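You operate a simulated robot arm through the tools that you are given. There is no shell and no other tool. Be economical: measure what you need, move in short steps, check, and stop when the job is done.

The job below is to be done with a simulated robot arm. You get a single attempt, and the scene is never put back.

## Task
Set the doser to 0.10 L and run one stroke into the cup.
Fine: the cup rides in the pouch holder; bring the holder back to LOAD and leave the cup in it.

It is judged by the outcome, as a careful person would: the job done as asked, and still so three seconds after it is handed in. It fails if anything else is knocked over, pushed out of place, dropped, spilled or broken.

## Robot
A 6-joint arm with a two-finger parallel gripper, fixed in place. Base frame: the origin is at the foot of the arm, x ahead of it, y to its left, z up; the work surface is at about z = 0. Lengths are in mm, angles in degrees, forces in N, time in s.
With the tool pointing down near the work surface it reaches from about 140 to 580 mm from the base axis. Its first joint turns from -66.0 to 66.0 degrees. Payload 2.1 kg.
The TCP is the grasp point between the finger pads, 30 mm short of the fingertips. In the tool frame z runs along the fingers and y along their closing line. Largest opening 94 mm; finger width 28, thickness 10; the body of the gripper, 50 by 96 mm, starts 55 mm behind the TCP.
Orientation is that of the tool frame in the base frame, as a unit quaternion [x, y, z, w]. With the fingers straight down and closing along the base's y, the tool's x points along the base's -x, its y along +y and its z along -z.

## Interface
- The arm moves only by the tool nudge_tool. Its argument "motion" is a list of rows, each a list of 7 numbers: the shift along the tool's x, y, z in mm, then the turn, a rotation vector about the tool's x, y, z in degrees, then the finger opening in mm, from 0 to 94. In form: [[x, y, z, wx, wy, wz, hand], ...]. A call has 1 to 20 rows; each row shifts and turns the commanded pose from where the row before left it, along the tool's axes as they then stand. A row lasts 0.2 s, in which the tool goes at most 50 mm and 8.6 degrees; a call with a longer step from one row to the next is refused whole, and so is a gripper value outside its range. A pose out of reach is approached as far as the arm can. The call stops where the force on the tool passes 80 N (or 10 N more than at its start, if that is more) or the arm is blocked; 0.2 s more then pass. Each finger travels about 72 mm/s and halts on what it meets, pressing with about 45 N; the grip force reading is that of the motor and also rises with nothing between the fingers. The clock runs only during rows and for 0.2 s after the last one: add rows that do not move to give the fingers time. It gives the time, the measured TCP pose, the force on the tool (base axes), the opening and the grip force at its end, in the units of the frame above (readings bear some noise), with the torque about the TCP (base axes, N m) and any sound that the robot's microphone picked up.
- Cameras (640 x 400 px; columns grow to the right, rows downward): "scene" is fixed at [58.7, -371.2, 499]; the picture's right is [0.76, -0.65, 0.00], its down [-0.27, -0.32, -0.91] and it looks along [0.59, 0.69, -0.42] (base axes); focal length 262 px, centre (320, 200). "wrist" rides on the gripper at [76, 14, -102] in the tool frame; the picture's right is [-0.18, 0.98, 0.00], its down [-0.75, -0.14, -0.64] and it looks along [-0.63, -0.12, 0.77] (tool axes); focal length 243 px, centre (320, 200). There is no depth. A picture from a camera that has moved, and an enlarged one, comes with that camera's place and axes in the base frame and with its lens.
- camera(camera): a new picture of that camera. No time passes.
- enlarge(camera, box): a new picture of the part [left, top, right, bottom] of that camera's present view, enlarged. No time passes.
- close_job(): hands the job in; it is judged then, once.

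Go step by step. Nothing tells you positions but the pictures and the camera data: compare them with the known pose of the tool, close in by small moves and look again before you grip or let go. The budget is 120 turns and 68 pictures, counting those below and the enlarged ones. Unless the task says otherwise, let go and move clear before handing in, and close with one line.

The tools are called after "Request:" as a command line: name --pt "numbers of a row" for each row, then --argument value for the rest, lists and objects as JSON in quotes. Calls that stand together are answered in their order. nudge_tool: Moves the arm, as the interface text tells. Its arguments: {"type":"object","properties":{"motion":{"type":"array"}},"required":["motion"]} The other tools are called the same way: camera (camera) takes a picture; enlarge (camera, box) takes an enlarged picture of a part of a camera's view; close_job () hands the job in.

At the start:

```text
clock: 0.0
tool_pos: [328.1, -17.5, 419.3]
orientation: [0.0, 1.0, -0.001, 0.001]
wrist_force: [0.0, 0.1, -0.5]
wrist_torque: [0.05, 0.0, -0.01]
gripper_width: 94.1
finger_force: 0.1
```

scene: 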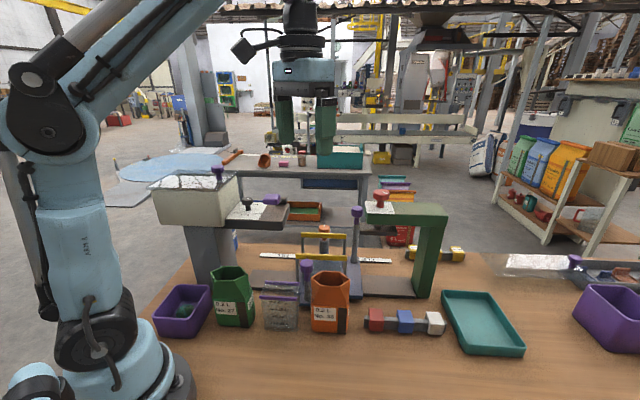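
wrist: 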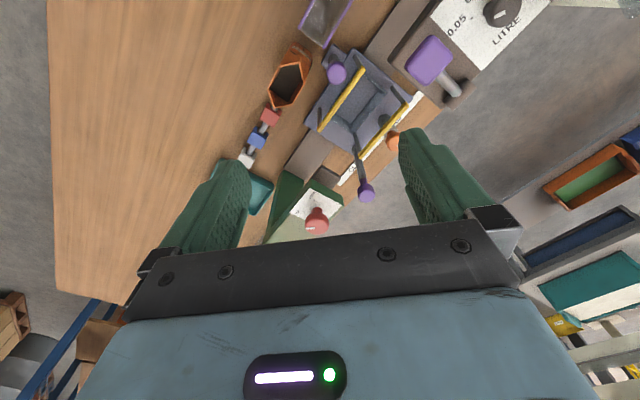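

I see a machine with a hopper/doser on the left, a press-like green arm on the right, and a holder in the middle. I'll look closer before moving.

Request:
enlarge --camera "scene" --box '[140, 150, 300, 250]'

Request:
enlarge --camera "scene" --box '[240, 180, 464, 320]'

Request:
enlarge --camera "wrist" --box '[230, 0, 550, 200]'

Request:
enlarge --camera "scene" --box '[140, 250, 380, 400]'

```text
4.00 times, centred on (220, 200) of scene
camera zoom: at [58.7, -371.2, 499.0], right [0.76, -0.65, 0.0], down [-0.27, -0.32, -0.91], along [0.59, 0.69, -0.42], focal length 1048 px, centre (720, 200)
```

zoom: 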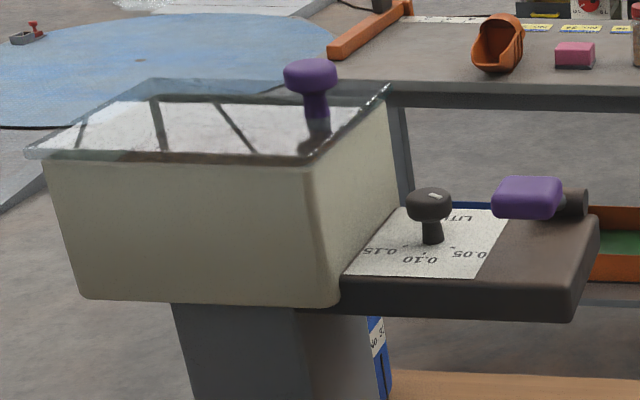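

```text
2.86 times, centred on (352, 250) of scene
camera zoom: at [58.7, -371.2, 499.0], right [0.76, -0.65, 0.0], down [-0.27, -0.32, -0.91], along [0.59, 0.69, -0.42], focal length 749 px, centre (229, 57)
```

zoom: 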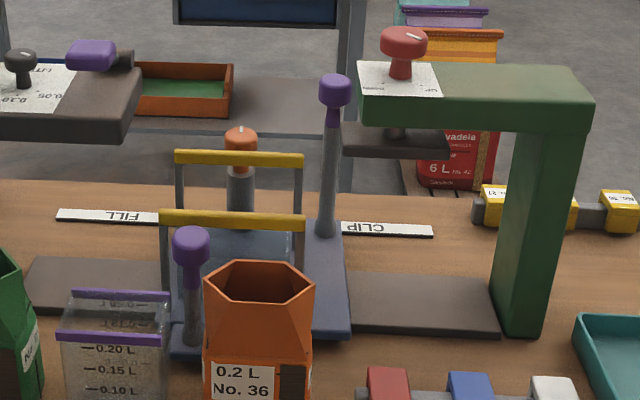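

```text
2.00 times, centred on (390, 100) of wrist
camera zoom: at [253.1, -2.2, 522.4], right [0.18, 0.98, 0.0], down [0.75, -0.14, 0.64], along [0.63, -0.12, -0.77], focal length 485 px, centre (180, 400)
```

zoom: 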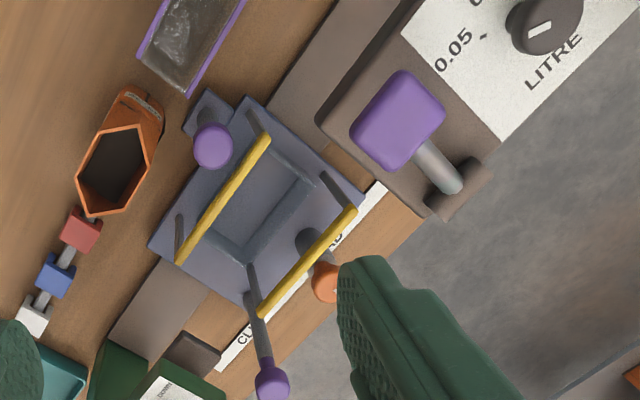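

```text
2.67 times, centred on (260, 325) of scene
camera zoom: at [58.7, -371.2, 499.0], right [0.76, -0.65, 0.0], down [-0.27, -0.32, -0.91], along [0.59, 0.69, -0.42], focal length 699 px, centre (480, -133)
```

zoom: 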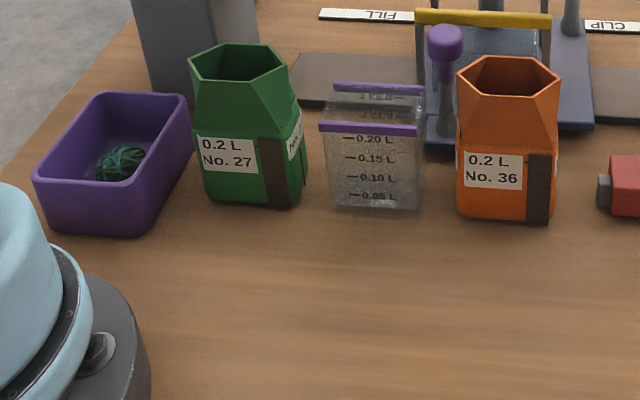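

The cup is the clear one with a purple rim, around (270, 5), and the track runs diagonally FILL→LOAD→CLIP. I need finer views of the holder and the doser's handle.

Request:
enlarge --camera "scene" --box '[270, 200, 390, 275]'

Request:
enlarge --camera "wrist" --box '[390, 0, 550, 100]'

Request:
nudge_tool --pt "20 20 0 0 0 0 94" --pt "20 20 0 0 0 0 94" --pt "20 20 0 0 0 0 94" --pt "10 20 0 0 0 0 94" --pt "0 0 0 0 0 0 94"

Request:
camera --camera "wrist"

```text
5.33 times, centred on (330, 238) of scene
camera zoom: at [58.7, -371.2, 499.0], right [0.76, -0.65, 0.0], down [-0.27, -0.32, -0.91], along [0.59, 0.69, -0.42], focal length 1398 px, centre (267, 0)
```

zoom: 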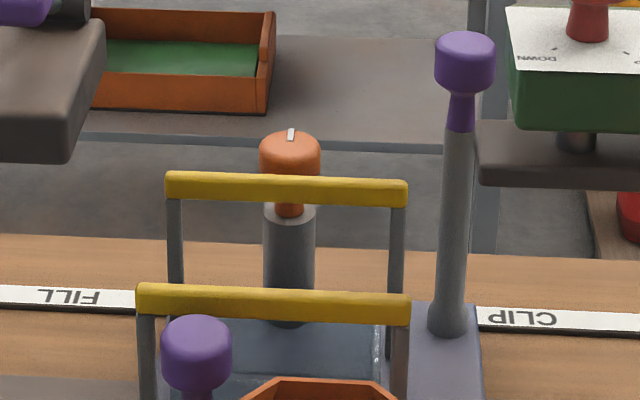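

```text
4.00 times, centred on (470, 50) of wrist
camera zoom: at [253.1, -2.2, 522.4], right [0.18, 0.98, 0.0], down [0.75, -0.14, 0.64], along [0.63, -0.12, -0.77], focal length 970 px, centre (-280, 800)
```

zoom: 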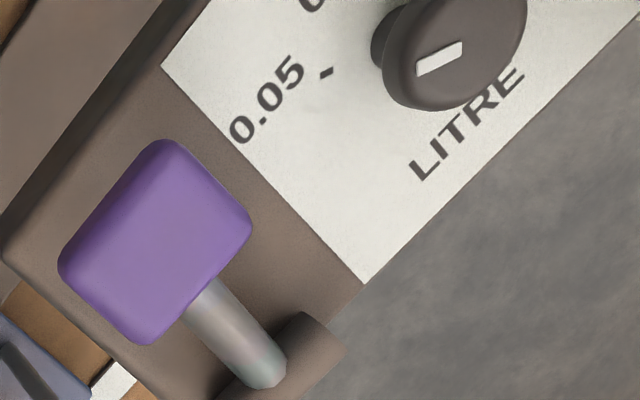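

```text
clock: 1.2
tool_pos: [257.7, 64.2, 419.8]
orientation: [0.0, 1.0, -0.001, 0.001]
wrist_force: [0.3, 0.0, 0.3]
wrist_torque: [-0.02, 0.01, 0.05]
gripper_width: 93.8
finger_force: 0.0
```

```text
59 pictures are left
camera wrist: at [183.1, 78.7, 522.1], right [0.18, 0.98, 0.0], down [0.75, -0.14, 0.64], along [0.63, -0.12, -0.77], focal length 243 px, centre (320, 200)
```

wrist: 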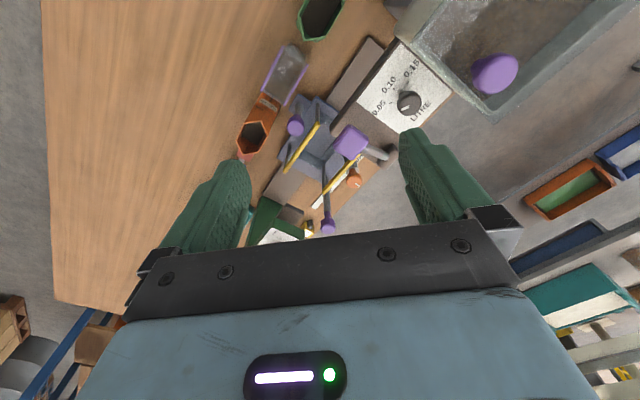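

The dial, cup and holder are now all in the wrist view, so I'll enlarge them.

Request:
enlarge --camera "wrist" --box '[360, 40, 456, 136]'

Request:
enlarge --camera "wrist" --box '[230, 30, 410, 240]'

```text
4.17 times, centred on (408, 88) of wrist
camera zoom: at [183.1, 78.7, 522.1], right [0.18, 0.98, 0.0], down [0.75, -0.14, 0.64], along [0.63, -0.12, -0.77], focal length 1011 px, centre (-47, 667)
```

zoom: 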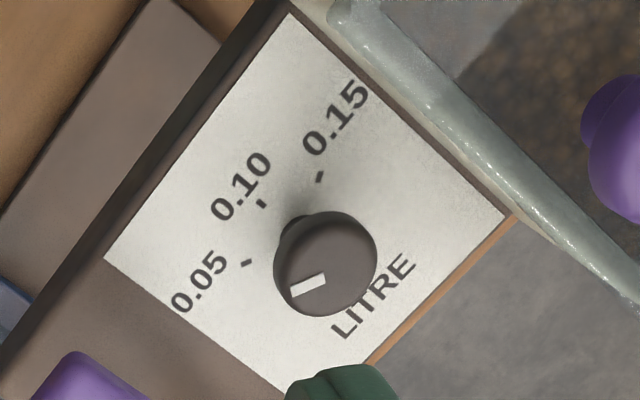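

```text
1.90 times, centred on (320, 135) of wrist
camera zoom: at [183.1, 78.7, 522.1], right [0.18, 0.98, 0.0], down [0.75, -0.14, 0.64], along [0.63, -0.12, -0.77], focal length 462 px, centre (320, 324)
```

zoom: 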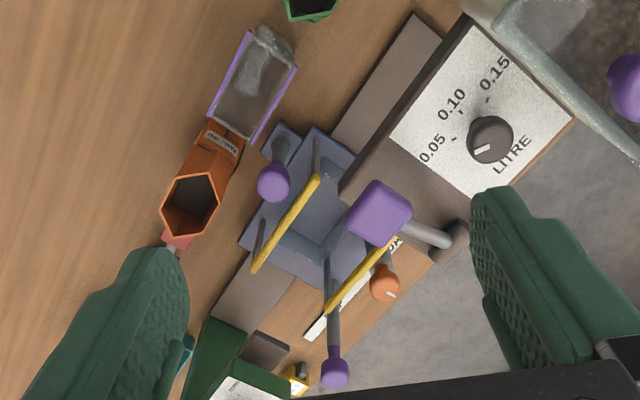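

Dial points at 0.05 now (knob top about (287,156,248)); the stroke pad is about (314,90,262). I'll yaw the tool 45° to line up with the track and get a nearer view of the holder.

Request:
nudge_tool --pt "-12.4 -25 26 0 0 0 94" --pt "-12.4 -25 26 0 0 0 94" --pt "-12.4 -25 26 0 0 0 94" --pt "-12.4 -25 26 0 0 0 94" --pt "-12.4 -25 26 0 0 0 94" --pt "0 0 0 0 0 -7.5 94" --pt "0 0 0 0 0 -7.5 94" --pt "0 0 0 0 0 -7.5 94" --pt "0 0 0 0 0 -7.5 94" --pt "0 0 0 0 0 -7.5 94" --pt "0 0 0 0 0 -7.5 94" --pt "0 0 0 0 0 0 94"

Request:
camera --camera "wrist"

Request:
enlarge --camera "wrist" --box '[160, 0, 480, 200]'

```text
clock: 3.8
tool_pos: [319.7, -63.0, 291.7]
orientation: [-0.384, 0.923, -0.002, 0.001]
wrist_force: [-1.2, -0.2, -0.9]
wrist_torque: [-0.01, -0.02, 0.0]
gripper_width: 93.8
finger_force: 0.0
```

```text
56 pictures are left
camera wrist: at [257.2, -105.4, 392.7], right [-0.57, 0.82, 0.0], down [0.63, 0.44, 0.64], along [0.53, 0.36, -0.77], focal length 243 px, centre (320, 200)
```

wrist: 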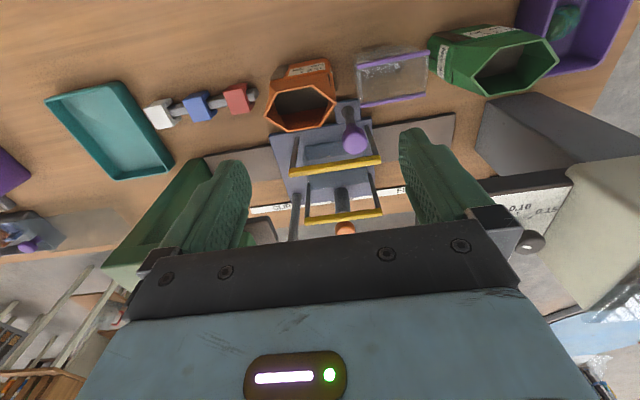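

```text
2.00 times, centred on (320, 100) of wrist
camera zoom: at [257.2, -105.4, 392.7], right [-0.57, 0.82, 0.0], down [0.63, 0.44, 0.64], along [0.53, 0.36, -0.77], focal length 485 px, centre (320, 400)
```

zoom: 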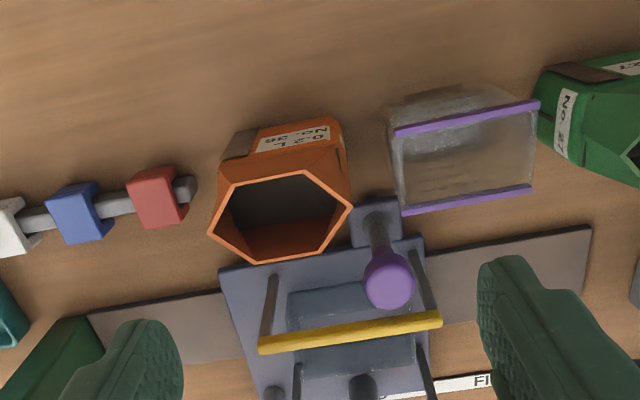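

The view is aligned with the track now. I'll enlarge the holder between the fingers, and look at it from the scene camera too.

Request:
enlarge --camera "wrist" --box '[256, 140, 416, 240]'

Request:
enlarge --camera "scene" --box '[270, 225, 390, 300]'

```text
4.00 times, centred on (336, 190) of wrist
camera zoom: at [257.2, -105.4, 392.7], right [-0.57, 0.82, 0.0], down [0.63, 0.44, 0.64], along [0.53, 0.36, -0.77], focal length 970 px, centre (256, 240)
```

zoom: 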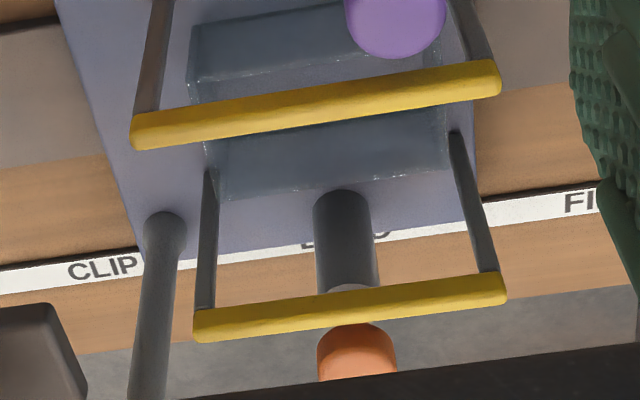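

```text
5.33 times, centred on (330, 262) of scene
camera zoom: at [58.7, -371.2, 499.0], right [0.76, -0.65, 0.0], down [-0.27, -0.32, -0.91], along [0.59, 0.69, -0.42], focal length 1398 px, centre (267, -133)
```

zoom: 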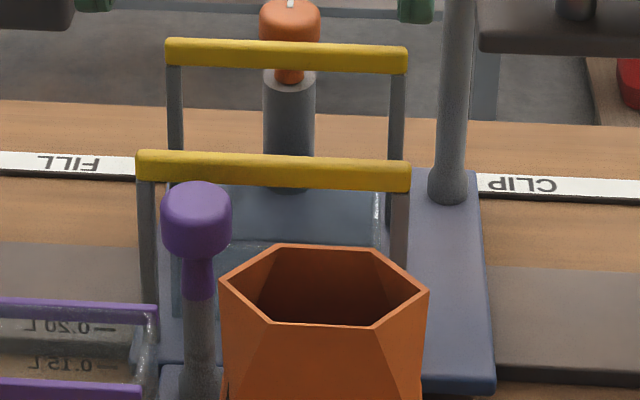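

Geometry so far: dial axis ≈(292,160), ticks about 59° apart, with 0.10 facing the operator side and clockwise from 0.05. I'll hover above the dial with the gripper turned so its camera stays away from the hopper lid.

Request:
nudge_tool --pt "0 0 -34 0 0 0 94" --pt "0 0 -34 0 0 0 94" --pt "-27.7 35.4 0 0 0 0 94" --pt "-27.7 35.4 0 0 0 0 94" --pt "-27.7 35.4 0 0 0 0 94" --pt "-27.7 35.4 0 0 0 0 94" --pt "-27.7 35.4 0 0 0 0 94" --pt "0 0 0 0 0 -8.5 80" --pt "0 0 0 0 0 -8.5 70" --pt "0 0 0 0 0 -8.5 60" --pt "0 0 0 0 0 -8.5 50" --pt "0 0 0 0 0 -8.5 50" --pt "0 0 0 0 0 -8.5 50" --pt "0 0 0 0 0 -8.5 50" --pt "0 0 0 0 0 -8.5 50" --pt "0 0 0 0 0 -8.5 50" --pt "0 0 0 0 0 -8.5 50" --pt "0 0 0 0 0 -8.5 50" --pt "0 0 0 0 0 -8.5 50" --pt "0 0 0 0 0 0 50"

Request:
camera --camera "wrist"

Request:
camera --camera "scene"

```text
clock: 8.0
tool_pos: [293.4, 159.7, 357.7]
orientation: [0.959, -0.283, 0.002, 0.001]
wrist_force: [-0.1, 0.0, 0.3]
wrist_torque: [0.04, 0.02, -0.04]
gripper_width: 49.8
finger_force: 0.0
```

```text
52 pictures are left
camera wrist: at [350.0, 107.7, 460.8], right [-0.69, -0.73, 0.0], down [-0.56, 0.53, 0.64], along [-0.46, 0.44, -0.77], focal length 243 px, centre (320, 200)
```

wrist: 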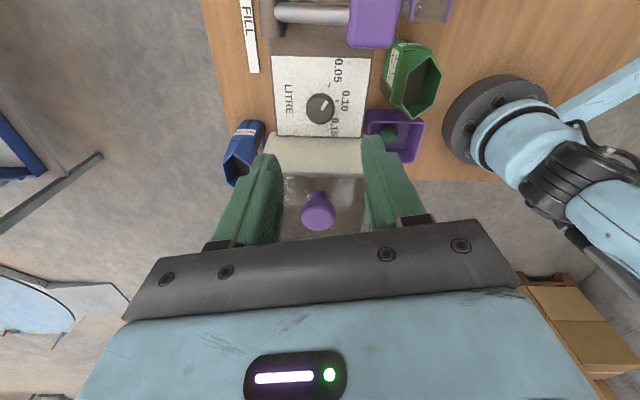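

```text
51 pictures are left
```

scene: 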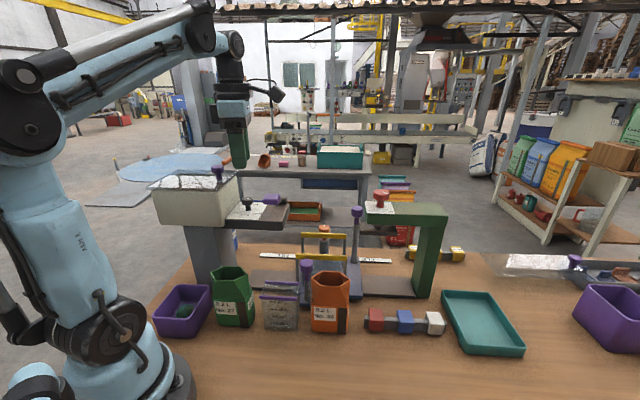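

The turn worked and the dial is in view. I'll enlarge it to refine its axis and pointer.

Request:
enlarge --camera "wrist" --box '[240, 0, 400, 160]'

Request:
enlarge --camera "wrist" --box '[280, 70, 360, 120]'

```text
2.50 times, centred on (320, 80) of wrist
camera zoom: at [350.0, 107.7, 460.8], right [-0.69, -0.73, 0.0], down [-0.56, 0.53, 0.64], along [-0.46, 0.44, -0.77], focal length 606 px, centre (320, 500)
```

zoom: 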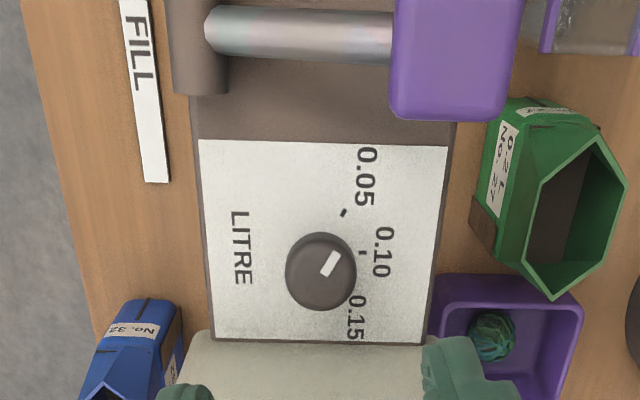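

```text
8.00 times, centred on (320, 95) of wrist
camera zoom: at [350.0, 107.7, 460.8], right [-0.69, -0.73, 0.0], down [-0.56, 0.53, 0.64], along [-0.46, 0.44, -0.77], focal length 1941 px, centre (320, 1040)
```

zoom: 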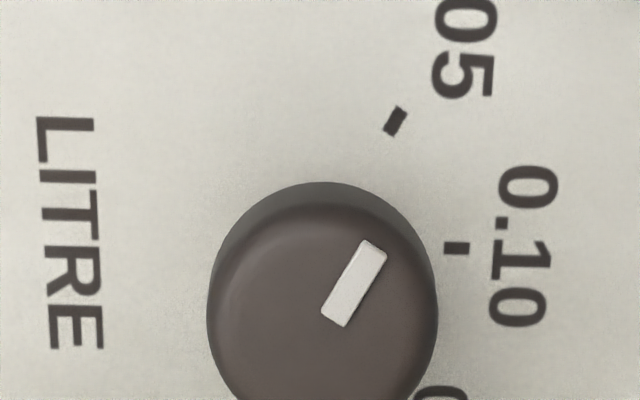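

The pointer clearly sits at 0.05 and 0.10 is ~57° clockwise; triangulating gives the knob at (294,161) with its top at z≈236. I'll pre-turn a bit and come down to z≈250 around the knob, not gripping yet.

Request:
nudge_tool --pt "0 0 0 0 0 -6.7 50" --pt "0 0 0 0 0 -6.7 50" --pt "0 0 0 0 0 -6.6 50" --pt "0 0 25 0 0 0 50" --pt "0 0 25 0 0 0 50" --pt "0 0 20 0 0 0 50" --pt "0 0 0 0 0 0 50"

Request:
camera --camera "wrist"

```text
clock: 9.6
tool_pos: [292.7, 161.6, 287.5]
orientation: [0.994, -0.113, 0.001, 0.001]
wrist_force: [-0.5, -0.4, 0.3]
wrist_torque: [-0.03, -0.03, 0.0]
gripper_width: 50.1
finger_force: 0.1
```

```text
48 pictures are left
camera wrist: at [365.4, 130.9, 389.9], right [-0.4, -0.92, 0.0], down [-0.7, 0.31, 0.64], along [-0.59, 0.26, -0.77], focal length 243 px, centre (320, 200)
```

wrist: 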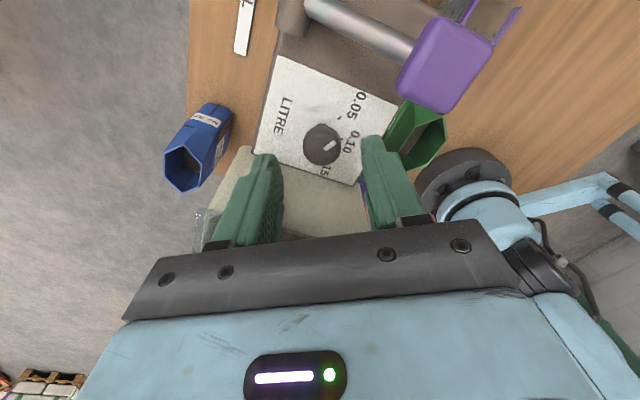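

The knob is centred between the fingers. Going down and closing on it.

Request:
nudge_tool --pt "0 0 19 0 0 0 50" --pt "0 0 19 0 0 0 50" --pt "0 0 0 0 0 0 30" --pt "0 0 0 0 0 0 15" --pt "0 0 0 0 0 0 15" --pt "0 0 0 0 0 0 15"

Request:
camera --camera "wrist"

```text
clock: 11.0
tool_pos: [293.6, 160.0, 249.4]
orientation: [0.993, -0.114, 0.0, 0.002]
wrist_force: [-9.8, -26.0, -11.3]
wrist_torque: [0.18, -0.27, 0.01]
gripper_width: 25.7
finger_force: 44.7
```

```text
47 pictures are left
camera wrist: at [365.2, 130.0, 352.3], right [-0.4, -0.92, 0.0], down [-0.7, 0.31, 0.64], along [-0.59, 0.25, -0.77], focal length 243 px, centre (320, 200)
```

wrist: 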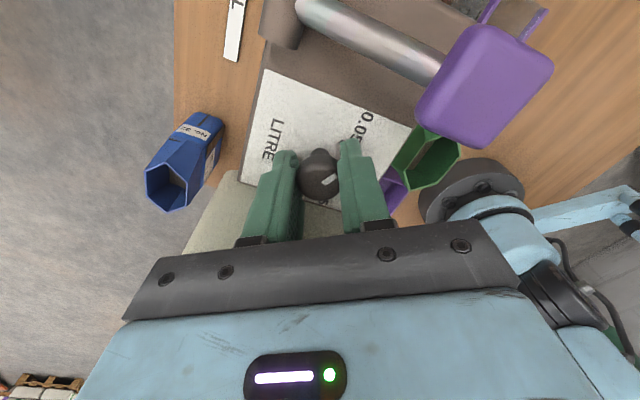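

Gripped at 25.7 mm. I'll relieve the side load and turn clockwise 57°.

Request:
nudge_tool --pt "0 1.6 0 0 0 0 15" --pt "0 0 0 0 0 8.1 15" --pt "0 0 0 0 0 8.1 15" --pt "0 0 0 0 0 8.1 15" --pt "0 0 0 0 0 8.1 15" --pt "0 0 0 0 0 8.1 15" --pt "0 0 0 0 0 8.1 15" --pt "0 0 0 0 0 8.1 15" --pt "0 0 0 0 0 0 15"

Request:
camera --camera "wrist"

```text
clock: 13.0
tool_pos: [292.3, 158.2, 250.1]
orientation: [0.82, -0.573, 0.001, 0.0]
wrist_force: [3.2, 12.7, -32.1]
wrist_torque: [-0.61, 0.06, -0.03]
gripper_width: 25.8
finger_force: 45.0
```

```text
46 pictures are left
camera wrist: at [306.8, 83.8, 352.4], right [-0.99, -0.17, 0.0], down [-0.13, 0.76, 0.64], along [-0.11, 0.63, -0.77], focal length 243 px, centre (320, 200)
```

wrist: 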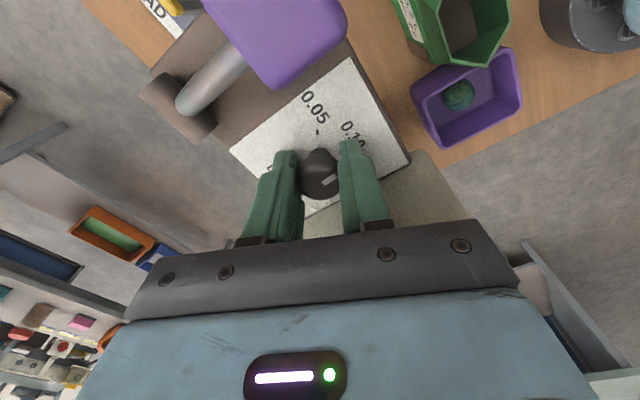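

The knob turned with the fingers. Releasing and rising to check the pointer.

Request:
nudge_tool --pt "0 0 0 0 0 0 30" --pt "0 0 0 0 0 0 50" --pt "0 0 0 0 0 0 50" --pt "0 0 -20 0 0 0 50" --pt "0 0 -30 0 0 0 50" --pt "0 0 0 0 0 0 50"

Request:
enlarge --camera "wrist" --box '[270, 90, 390, 165]'

```text
clock: 14.4
tool_pos: [292.8, 159.2, 301.5]
orientation: [0.82, -0.572, 0.001, 0.0]
wrist_force: [0.3, -0.2, 0.6]
wrist_torque: [-0.02, -0.02, -0.02]
gripper_width: 49.9
finger_force: 0.0
```

```text
5.33 times, centred on (330, 128) of wrist
camera zoom: at [306.9, 83.2, 403.0], right [-0.99, -0.17, 0.0], down [-0.13, 0.76, 0.64], along [-0.11, 0.63, -0.77], focal length 1294 px, centre (267, 587)
```

zoom: 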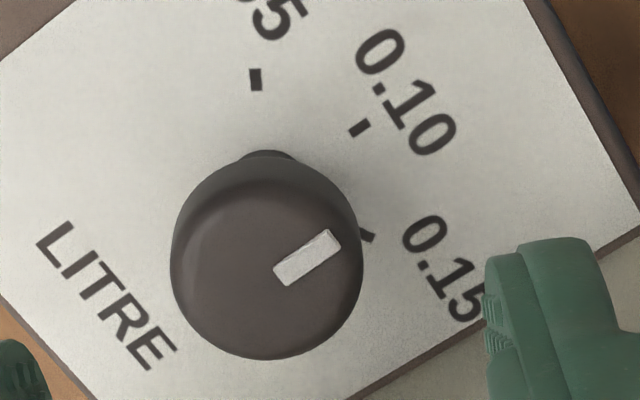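

The pointer is very close to 0.10, but by the tick geometry it's about 3° short (steps look like 60°). I'll re-grip and trim it by that much.

Request:
nudge_tool --pt "0 0 30 0 0 0 50" --pt "0 0 21 0 0 0 50" --pt "0 0 0 0 0 0 30" --pt "0 0 0 0 0 0 15" --pt "0 0 0 0 0 0 15" --pt "0 0 0 0 0 3.4 15" --pt "0 0 0 0 0 0 15" --pt "0 0 0 0 0 0 30" --pt "0 0 0 0 0 0 50" --pt "0 0 -20 0 0 0 50" --pt "0 0 -40 0 0 0 50" --pt "0 0 -40 0 0 -8 50" --pt "0 0 0 0 0 -8 50" --pt "0 0 0 0 0 -8 50" --pt "0 0 0 0 0 -8 50" --pt "0 0 0 0 0 0 50"

Request:
enlarge --camera "wrist" --box '[280, 70, 360, 120]'

```text
clock: 17.8
tool_pos: [292.6, 160.1, 349.3]
orientation: [0.936, -0.351, 0.002, 0.001]
wrist_force: [-0.6, 0.0, -0.4]
wrist_torque: [0.0, -0.04, 0.01]
gripper_width: 49.9
finger_force: 0.1
```

```text
8.00 times, centred on (320, 95) of wrist
camera zoom: at [341.7, 99.8, 452.0], right [-0.78, -0.62, 0.0], down [-0.48, 0.6, 0.64], along [-0.4, 0.5, -0.77], focal length 1941 px, centre (320, 1040)
```

zoom: 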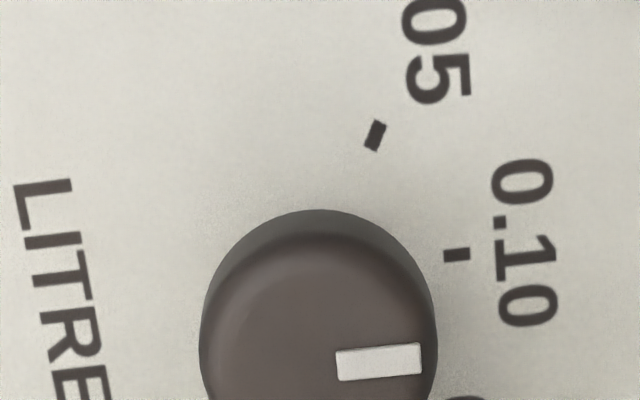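

Pointer now lines up with the 0.10 tick. Next the cup: turn the gripper back to the track alignment and hover above it.

Request:
nudge_tool --pt "0 0 0 0 0 8.5 60" --pt "0 0 0 0 0 8.5 70" --pt "0 0 0 0 0 8.5 80" --pt "0 0 0 0 0 8.5 94" --pt "0 0 0 0 0 8.5 94" --pt "0 0 0 0 0 8.5 94" --pt "0 0 0 0 0 8.5 94" --pt "0 0 0 0 0 8.5 94" --pt "0 0 0 0 0 8.5 94" --pt "0 0 0 0 0 8.5 94" --pt "0 0 0 0 0 8.5 94" --pt "31.6 -23.6 0 0 0 0 94" --pt "31.6 -23.6 0 0 0 0 94" --pt "31.6 -23.6 0 0 0 0 94" --pt "31.6 -23.6 0 0 0 0 94" --pt "0 0 40 0 0 0 94" --pt "0 0 40 0 0 0 94" --pt "0 0 40 0 0 0 94" --pt "0 0 25 0 0 0 94" --pt "0 0 0 0 0 0 94"

Request:
camera --camera "wrist"

Request:
camera --camera "scene"

```text
clock: 20.0
tool_pos: [286.5, 151.6, 349.2]
orientation: [-0.481, 0.876, -0.008, -0.02]
wrist_force: [-4.0, -4.5, -1.4]
wrist_torque: [-0.16, 0.11, 0.39]
gripper_width: 93.9
finger_force: 0.0
stopped in row 10: the force on the tool passed its limit at 89 N (the readings are from after the stop); the commanded pose is now the measured one
```

```text
43 pictures are left
camera wrist: at [236.6, 98.5, 454.6], right [-0.73, 0.68, 0.0], down [0.54, 0.58, 0.61], along [0.42, 0.44, -0.79], focal length 243 px, centre (320, 200)
```

wrist: 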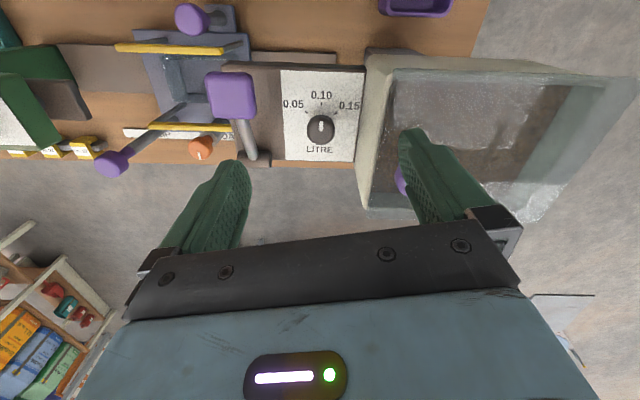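

```text
42 pictures are left
```

scene: 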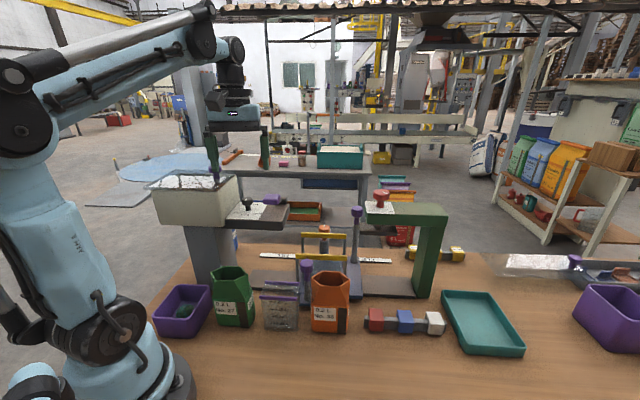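

The opened finger brushed the hopper lid's knob at that height. I'll rise straight up and check whether the lid is still in place.

Request:
nudge_tool --pt "0 0 -30 0 0 0 94" --pt "0 0 -30 0 0 0 94" --pt "0 0 0 0 0 0 94"

Request:
camera --camera "wrist"

Request:
enlarge --camera "scene" --box '[140, 150, 300, 250]'

```text
clock: 20.8
tool_pos: [288.9, 155.6, 408.1]
orientation: [-0.48, 0.877, -0.008, -0.019]
wrist_force: [0.9, -0.6, -0.4]
wrist_torque: [-0.02, -0.03, -0.04]
gripper_width: 93.9
finger_force: 0.1
```

```text
41 pictures are left
camera wrist: at [239.1, 102.1, 513.9], right [-0.73, 0.68, 0.0], down [0.54, 0.58, 0.61], along [0.42, 0.45, -0.79], focal length 243 px, centre (320, 200)
```

wrist: 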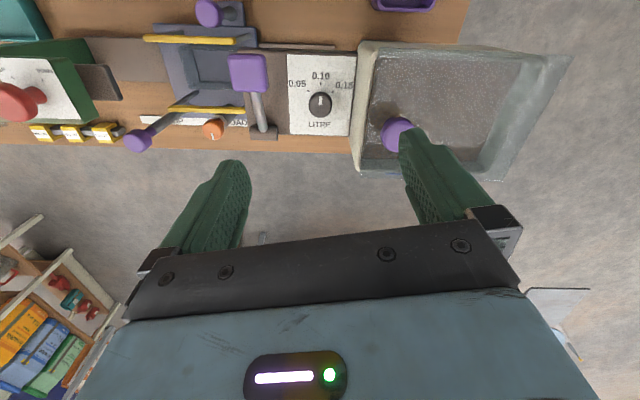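

```text
4.00 times, centred on (220, 200) of scene
camera zoom: at [58.7, -371.2, 499.0], right [0.76, -0.65, 0.0], down [-0.27, -0.32, -0.91], along [0.59, 0.69, -0.42], focal length 1048 px, centre (720, 200)
```

zoom: 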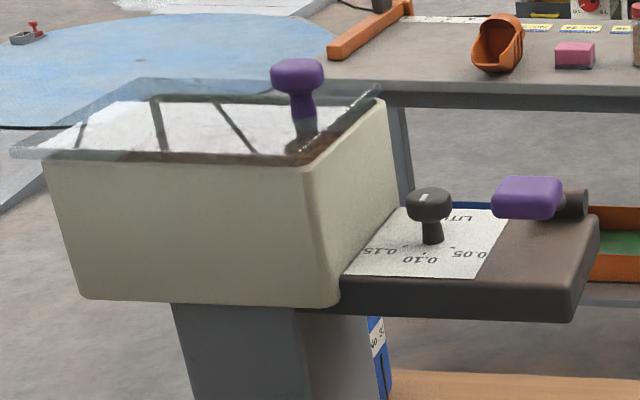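

The lid slid about 7 mm toward the hopper's far-left; I should slide it back by its knob. First re-square the tool and hover over the lid knob.

Request:
nudge_tool --pt "0 0 0 -0.24 -2.35 0 80" --pt "0 0 0 0 0 6.2 60" --pt "0 0 0 0 0 6.2 60" --pt "-3.4 31.5 0 0 0 0 60" --pt "-3.3 31.5 0 0 0 0 60" --pt "0 0 25 0 0 0 60" --pt "0 0 0 0 0 0 60"

Request:
camera --camera "wrist"

```text
clock: 22.4
tool_pos: [246.8, 203.2, 384.6]
orientation: [-0.382, 0.924, 0.005, -0.002]
wrist_force: [-0.7, -0.1, 0.8]
wrist_torque: [-0.02, 0.0, 0.01]
gripper_width: 60.0
finger_force: 0.2
```

```text
39 pictures are left
camera wrist: at [185.7, 159.4, 487.5], right [-0.56, 0.83, 0.01], down [0.64, 0.43, 0.64], along [0.52, 0.37, -0.77], focal length 243 px, centre (320, 200)
```

wrist: 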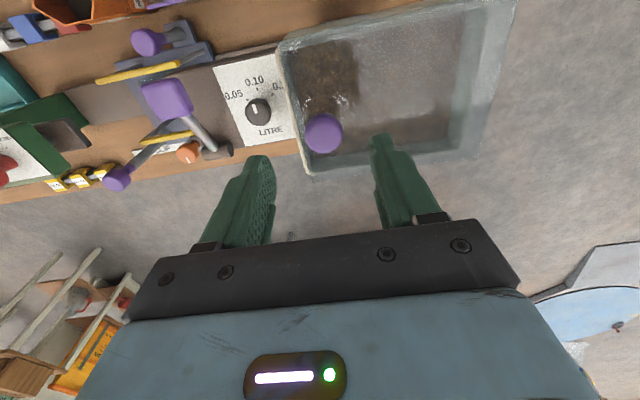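

The knob is centred below. I'll lower, grip it lightly and slide the lid back, then let go and rise.

Request:
nudge_tool --pt "0 1 30 0 0 0 60" --pt "0 1 29 0 0 0 60" --pt "0 0 0 0 0 0 40" --pt "0 0 0 0 0 0 24" --pt "0 0 0 0 0 0 24" --pt "0 0 0 0 0 0 24"

Request:
enlarge --camera "scene" --box '[140, 150, 300, 250]'

```text
clock: 23.8
tool_pos: [244.9, 205.2, 326.4]
orientation: [-0.383, 0.924, 0.005, -0.002]
wrist_force: [-2.6, -2.7, -13.9]
wrist_torque: [0.04, -0.51, 0.0]
gripper_width: 27.3
finger_force: 45.4
```

```text
4.00 times, centred on (220, 200) of scene
camera zoom: at [58.7, -371.2, 499.0], right [0.76, -0.65, 0.0], down [-0.27, -0.32, -0.91], along [0.59, 0.69, -0.42], focal length 1048 px, centre (720, 200)
```

zoom: 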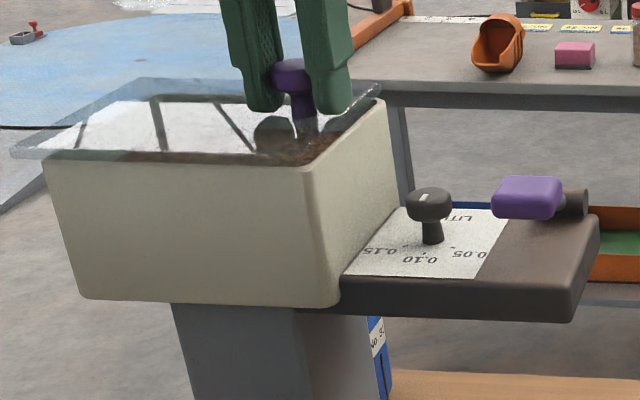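

Gripped; now slide it back ~7.3 mm along the hopper and check before letting go.

Request:
nudge_tool --pt "0.7 -3.6 0 0 0 0 24" --pt "0.7 -3.7 0 0 0 0 24" --pt "0 0 0 0 0 0 24"

Request:
enlarge --camera "scene" --box '[140, 150, 300, 250]'

```text
clock: 24.6
tool_pos: [250.7, 199.8, 325.9]
orientation: [-0.382, 0.924, 0.006, 0.0]
wrist_force: [16.1, 17.2, 23.0]
wrist_torque: [-0.39, -0.03, -0.01]
gripper_width: 27.4
finger_force: 45.0
```

```text
4.00 times, centred on (220, 200) of scene
camera zoom: at [58.7, -371.2, 499.0], right [0.76, -0.65, 0.0], down [-0.27, -0.32, -0.91], along [0.59, 0.69, -0.42], focal length 1048 px, centre (720, 200)
```

zoom: 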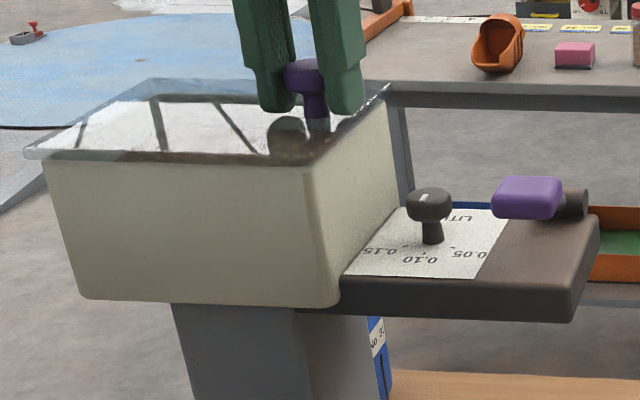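

The lid corners match the first picture again. Releasing and rising high, then heading to the cup with plenty of clearance.

Request:
nudge_tool --pt "-0.8 0 0 0 0 0 24" --pt "0 0 0 0 0 0 35" --pt "0 0 0 0 0 0 50" --pt "0 0 0 0 0 0 60" --pt "0 0 -25 0 0 0 60" --pt "0 0 -35 0 0 0 60" --pt "0 0 -20 0 0 0 60" --pt "0 0 0 0 0 0 60"

Request:
enlarge --camera "scene" --box '[140, 150, 300, 250]'

```text
clock: 26.4
tool_pos: [251.9, 199.1, 405.2]
orientation: [-0.384, 0.924, 0.005, -0.003]
wrist_force: [-0.3, 0.1, 0.2]
wrist_torque: [-0.01, 0.0, 0.01]
gripper_width: 60.2
finger_force: 0.0
```

```text
4.00 times, centred on (220, 200) of scene
camera zoom: at [58.7, -371.2, 499.0], right [0.76, -0.65, 0.0], down [-0.27, -0.32, -0.91], along [0.59, 0.69, -0.42], focal length 1048 px, centre (720, 200)
```

zoom: 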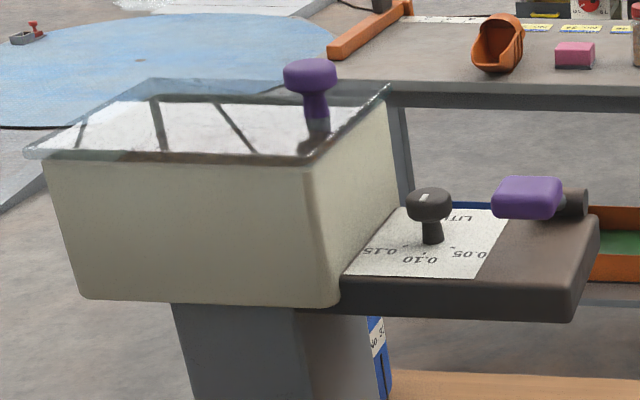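

Lid is back exactly as at the start. Moving over the cup.

Request:
nudge_tool --pt "0 0 0 0.66 0 0 60" --pt "25 -30.1 0 0 0 0 60" --pt "25 -30.1 0 0 0 0 60" --pt "25 -30.1 0 0 0 0 60" --pt "25 -30.1 0 0 0 0 70" --pt "25 -30.1 0 0 0 0 80" --pt "0 0 41 0 0 0 94" --pt "0 0 41 0 0 0 94" --pt "0 0 41 0 0 0 94" --pt "0 0 41 0 0 0 94" --pt "0 0 36 0 0 0 94" --pt "0 0 0 0 0 0 94"

Request:
camera --camera "wrist"

Request:
enlarge --camera "scene" --box '[200, 220, 360, 345]'

```text
clock: 29.0
tool_pos: [269.0, 1.6, 204.5]
orientation: [-0.383, 0.924, 0.0, 0.001]
wrist_force: [-0.2, -0.7, 0.6]
wrist_torque: [0.0, 0.05, 0.0]
gripper_width: 94.0
finger_force: 0.1
```

```text
35 pictures are left
camera wrist: at [206.1, -40.6, 307.0], right [-0.56, 0.83, 0.0], down [0.63, 0.43, 0.64], along [0.53, 0.36, -0.77], focal length 243 px, centre (320, 200)
```

wrist: 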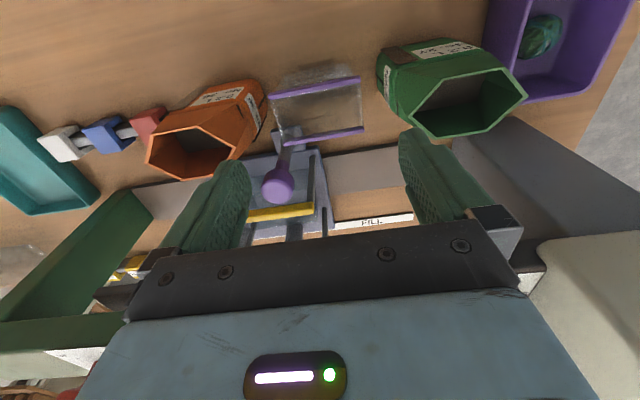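

```text
3.20 times, centred on (280, 282) of scene
camera zoom: at [58.7, -371.2, 499.0], right [0.76, -0.65, 0.0], down [-0.27, -0.32, -0.91], along [0.59, 0.69, -0.42], focal length 839 px, centre (448, -64)
```

zoom: 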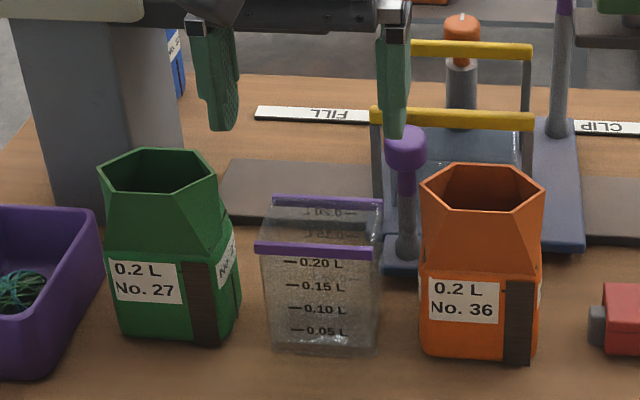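

The cup is centred to about 2 mm and aligned. I'll shift slightly, set 88 mm opening, and stop with the tips just above the rim to check.

Request:
nudge_tool --pt "0 -2 25 0 0 0 88" --pt "0 0 25 0 0 0 88" --pt "0 0 27 0 0 0 88" --pt "0 0 0 0 0 0 88"

Request:
camera --camera "wrist"

Request:
enlarge --camera "scene" --box '[200, 220, 360, 345]'

```text
clock: 30.0
tool_pos: [270.7, 1.8, 127.6]
orientation: [-0.382, 0.924, 0.0, 0.0]
wrist_force: [0.5, 0.0, -0.6]
wrist_torque: [-0.02, 0.01, 0.01]
gripper_width: 87.7
finger_force: 0.0
```

```text
33 pictures are left
camera wrist: at [207.7, -41.1, 230.7], right [-0.56, 0.83, 0.0], down [0.63, 0.43, 0.64], along [0.53, 0.36, -0.77], focal length 243 px, centre (320, 200)
```

wrist: 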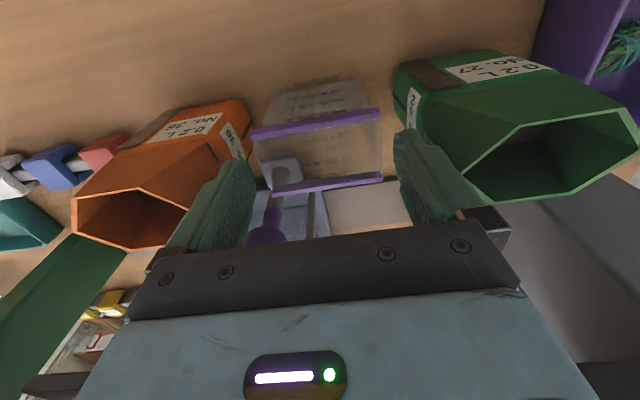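

```text
3.20 times, centred on (280, 282) of scene
camera zoom: at [58.7, -371.2, 499.0], right [0.76, -0.65, 0.0], down [-0.27, -0.32, -0.91], along [0.59, 0.69, -0.42], focal length 839 px, centre (448, -64)
```

zoom: 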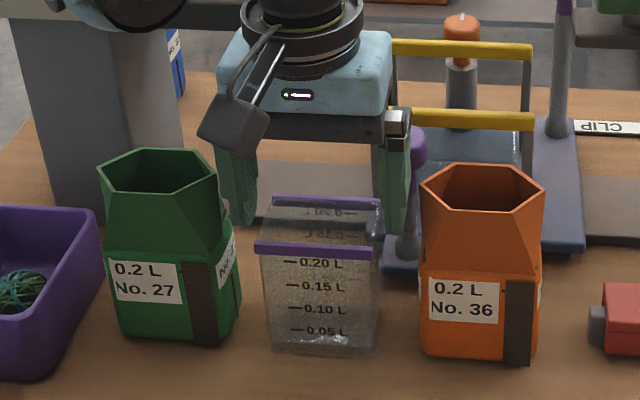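

Well centred with clearance on both sides. Lowering to grip height and closing on the cup.

Request:
nudge_tool --pt "0 0 15 0 0 0 88" --pt "0 0 14 0 0 0 88" --pt "0 0 14 0 0 0 88" --pt "0 0 0 0 0 0 80" --pt "0 0 0 0 0 0 70" --pt "0 0 0 0 0 0 66" --pt "0 0 0 0 0 0 66"

Request:
enlarge --camera "scene" --box '[200, 220, 360, 345]'

```text
clock: 31.6
tool_pos: [270.8, 2.3, 85.9]
orientation: [-0.383, 0.924, -0.001, 0.0]
wrist_force: [0.5, -0.4, 1.0]
wrist_torque: [-0.02, 0.0, 0.0]
gripper_width: 79.3
finger_force: 44.7
```

```text
3.20 times, centred on (280, 282) of scene
camera zoom: at [58.7, -371.2, 499.0], right [0.76, -0.65, 0.0], down [-0.27, -0.32, -0.91], along [0.59, 0.69, -0.42], focal length 839 px, centre (448, -64)
```

zoom: 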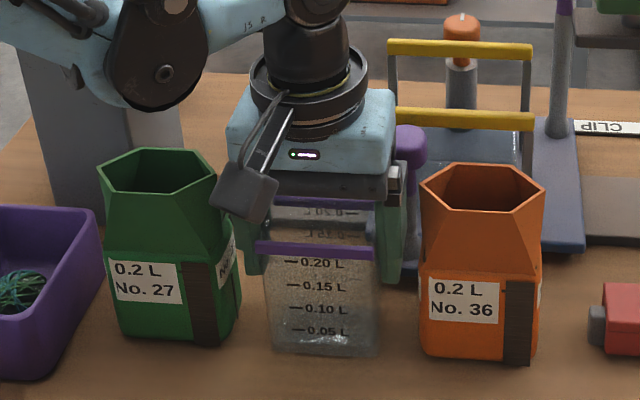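

The cup is held at 79 mm. Lifting clear of everything, then carrying it over the holder at height.

Request:
nudge_tool --pt "0 0 -10 0 0 0 66" --pt "0 0 -35 0 0 0 66" --pt "0 0 -35 0 0 0 66" --pt "0 0 -35 0 0 0 66" --pt "0 0 -35 0 0 0 66" --pt "0 0 0 0 0 0 66" --pt "-29.5 -19.7 0 0 0 0 66" --pt "-29.5 -19.7 0 0 0 0 66" --pt "-29.5 -19.7 0 0 0 0 66" --pt "-29.5 -19.7 0 0 0 0 66" --pt "0 0 0 0 0 0 66"

Request:
camera --camera "wrist"

Request:
camera --camera "scene"

```text
clock: 34.0
tool_pos: [410.7, 29.5, 235.6]
orientation: [-0.382, 0.924, -0.002, 0.001]
wrist_force: [0.1, 0.4, -0.2]
wrist_torque: [0.01, 0.02, 0.04]
gripper_width: 79.5
finger_force: 45.5
```

```text
30 pictures are left
camera wrist: at [348.2, -13.1, 337.8], right [-0.56, 0.83, 0.0], down [0.63, 0.43, 0.64], along [0.53, 0.36, -0.77], focal length 243 px, centre (320, 200)
```

wrist: 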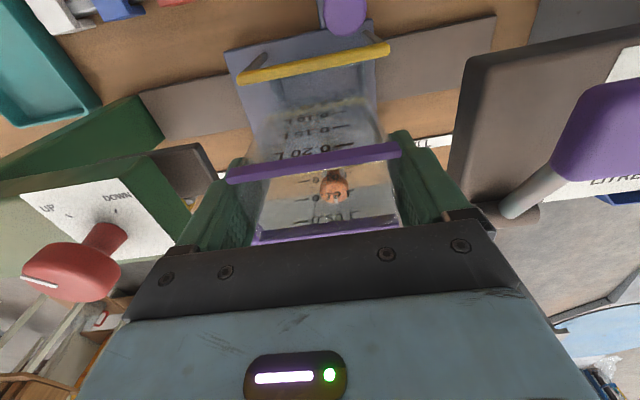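

```text
29 pictures are left
```

scene: 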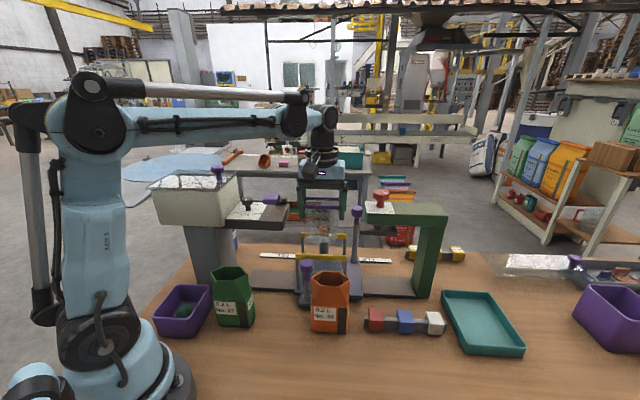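

The cup hangs over the holder. I'll zoom the wrist view to see the trough floor under the cup.

Request:
enlarge --camera "wrist" --box '[210, 0, 430, 138]'

Request:
enlarge --camera "scene" --box '[260, 190, 388, 310]'

```text
2.90 times, centred on (320, 69) of wrist
camera zoom: at [348.2, -13.1, 337.8], right [-0.56, 0.83, 0.0], down [0.63, 0.43, 0.64], along [0.53, 0.36, -0.77], focal length 703 px, centre (320, 580)
```

zoom: 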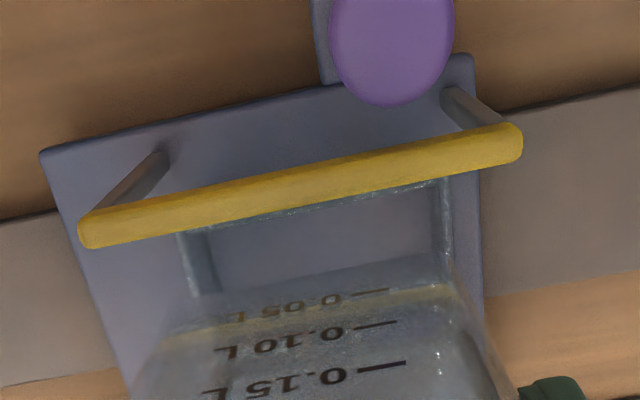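

```text
3.33 times, centred on (324, 250) of scene
camera zoom: at [58.7, -371.2, 499.0], right [0.76, -0.65, 0.0], down [-0.27, -0.32, -0.91], along [0.59, 0.69, -0.42], focal length 874 px, centre (307, 33)
```

zoom: 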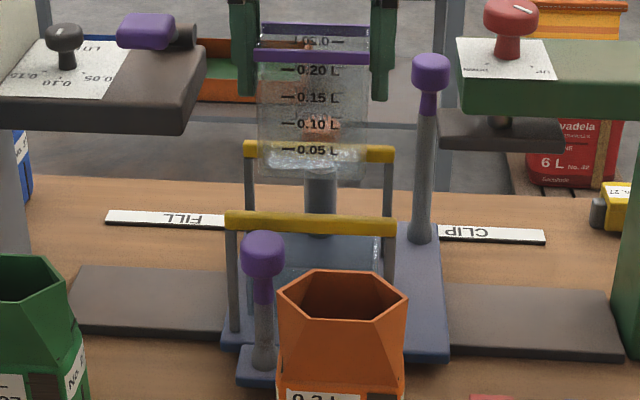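

The holder has a clear-walled pocket (walls to z≈58, e2 centre ≈10 mm further back than my current position). I'll shift 10 mm, come down until the cup's base is just above the walls, and check.

Request:
nudge_tool --pt "-10 1.2 0 0 0 0 66" --pt "0 0 25 0 0 0 66" --pt "0 0 25 0 0 0 66" --pt "0 0 22 0 0 0 66" --pt "0 0 0 0 0 0 66"

Request:
enlarge --camera "wrist" --box '[210, 0, 430, 138]'

Request:
enlarge --camera "scene" --box '[270, 220, 390, 295]'

```text
clock: 35.2
tool_pos: [415.2, 37.6, 161.8]
orientation: [-0.383, 0.924, -0.001, 0.001]
wrist_force: [0.5, 0.3, 0.6]
wrist_torque: [0.01, 0.0, -0.01]
gripper_width: 79.4
finger_force: 45.2
```

```text
2.90 times, centred on (320, 69) of wrist
camera zoom: at [353.4, -5.1, 265.0], right [-0.56, 0.83, 0.0], down [0.63, 0.43, 0.64], along [0.53, 0.36, -0.77], focal length 703 px, centre (320, 580)
```

zoom: 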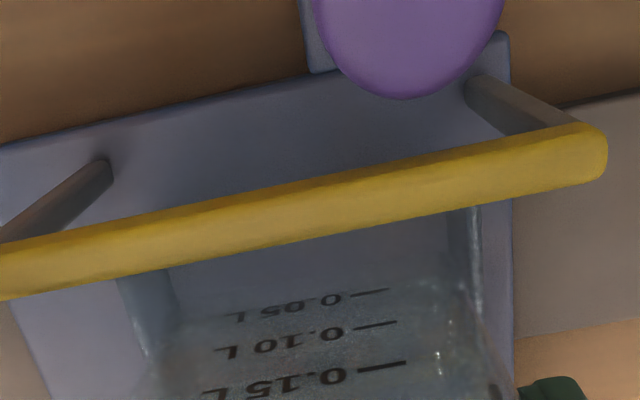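

```text
5.33 times, centred on (330, 258) of scene
camera zoom: at [58.7, -371.2, 499.0], right [0.76, -0.65, 0.0], down [-0.27, -0.32, -0.91], along [0.59, 0.69, -0.42], focal length 1398 px, centre (267, -107)
```

zoom: 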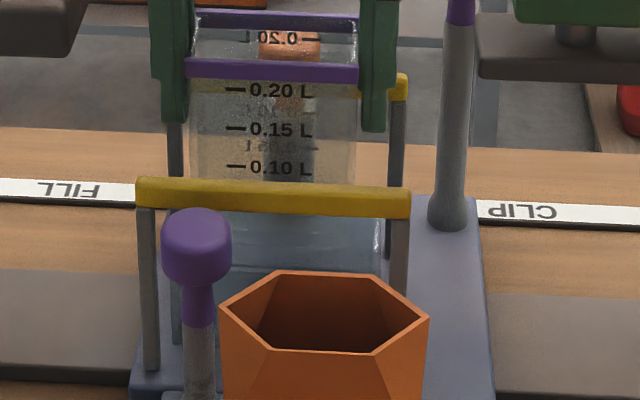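

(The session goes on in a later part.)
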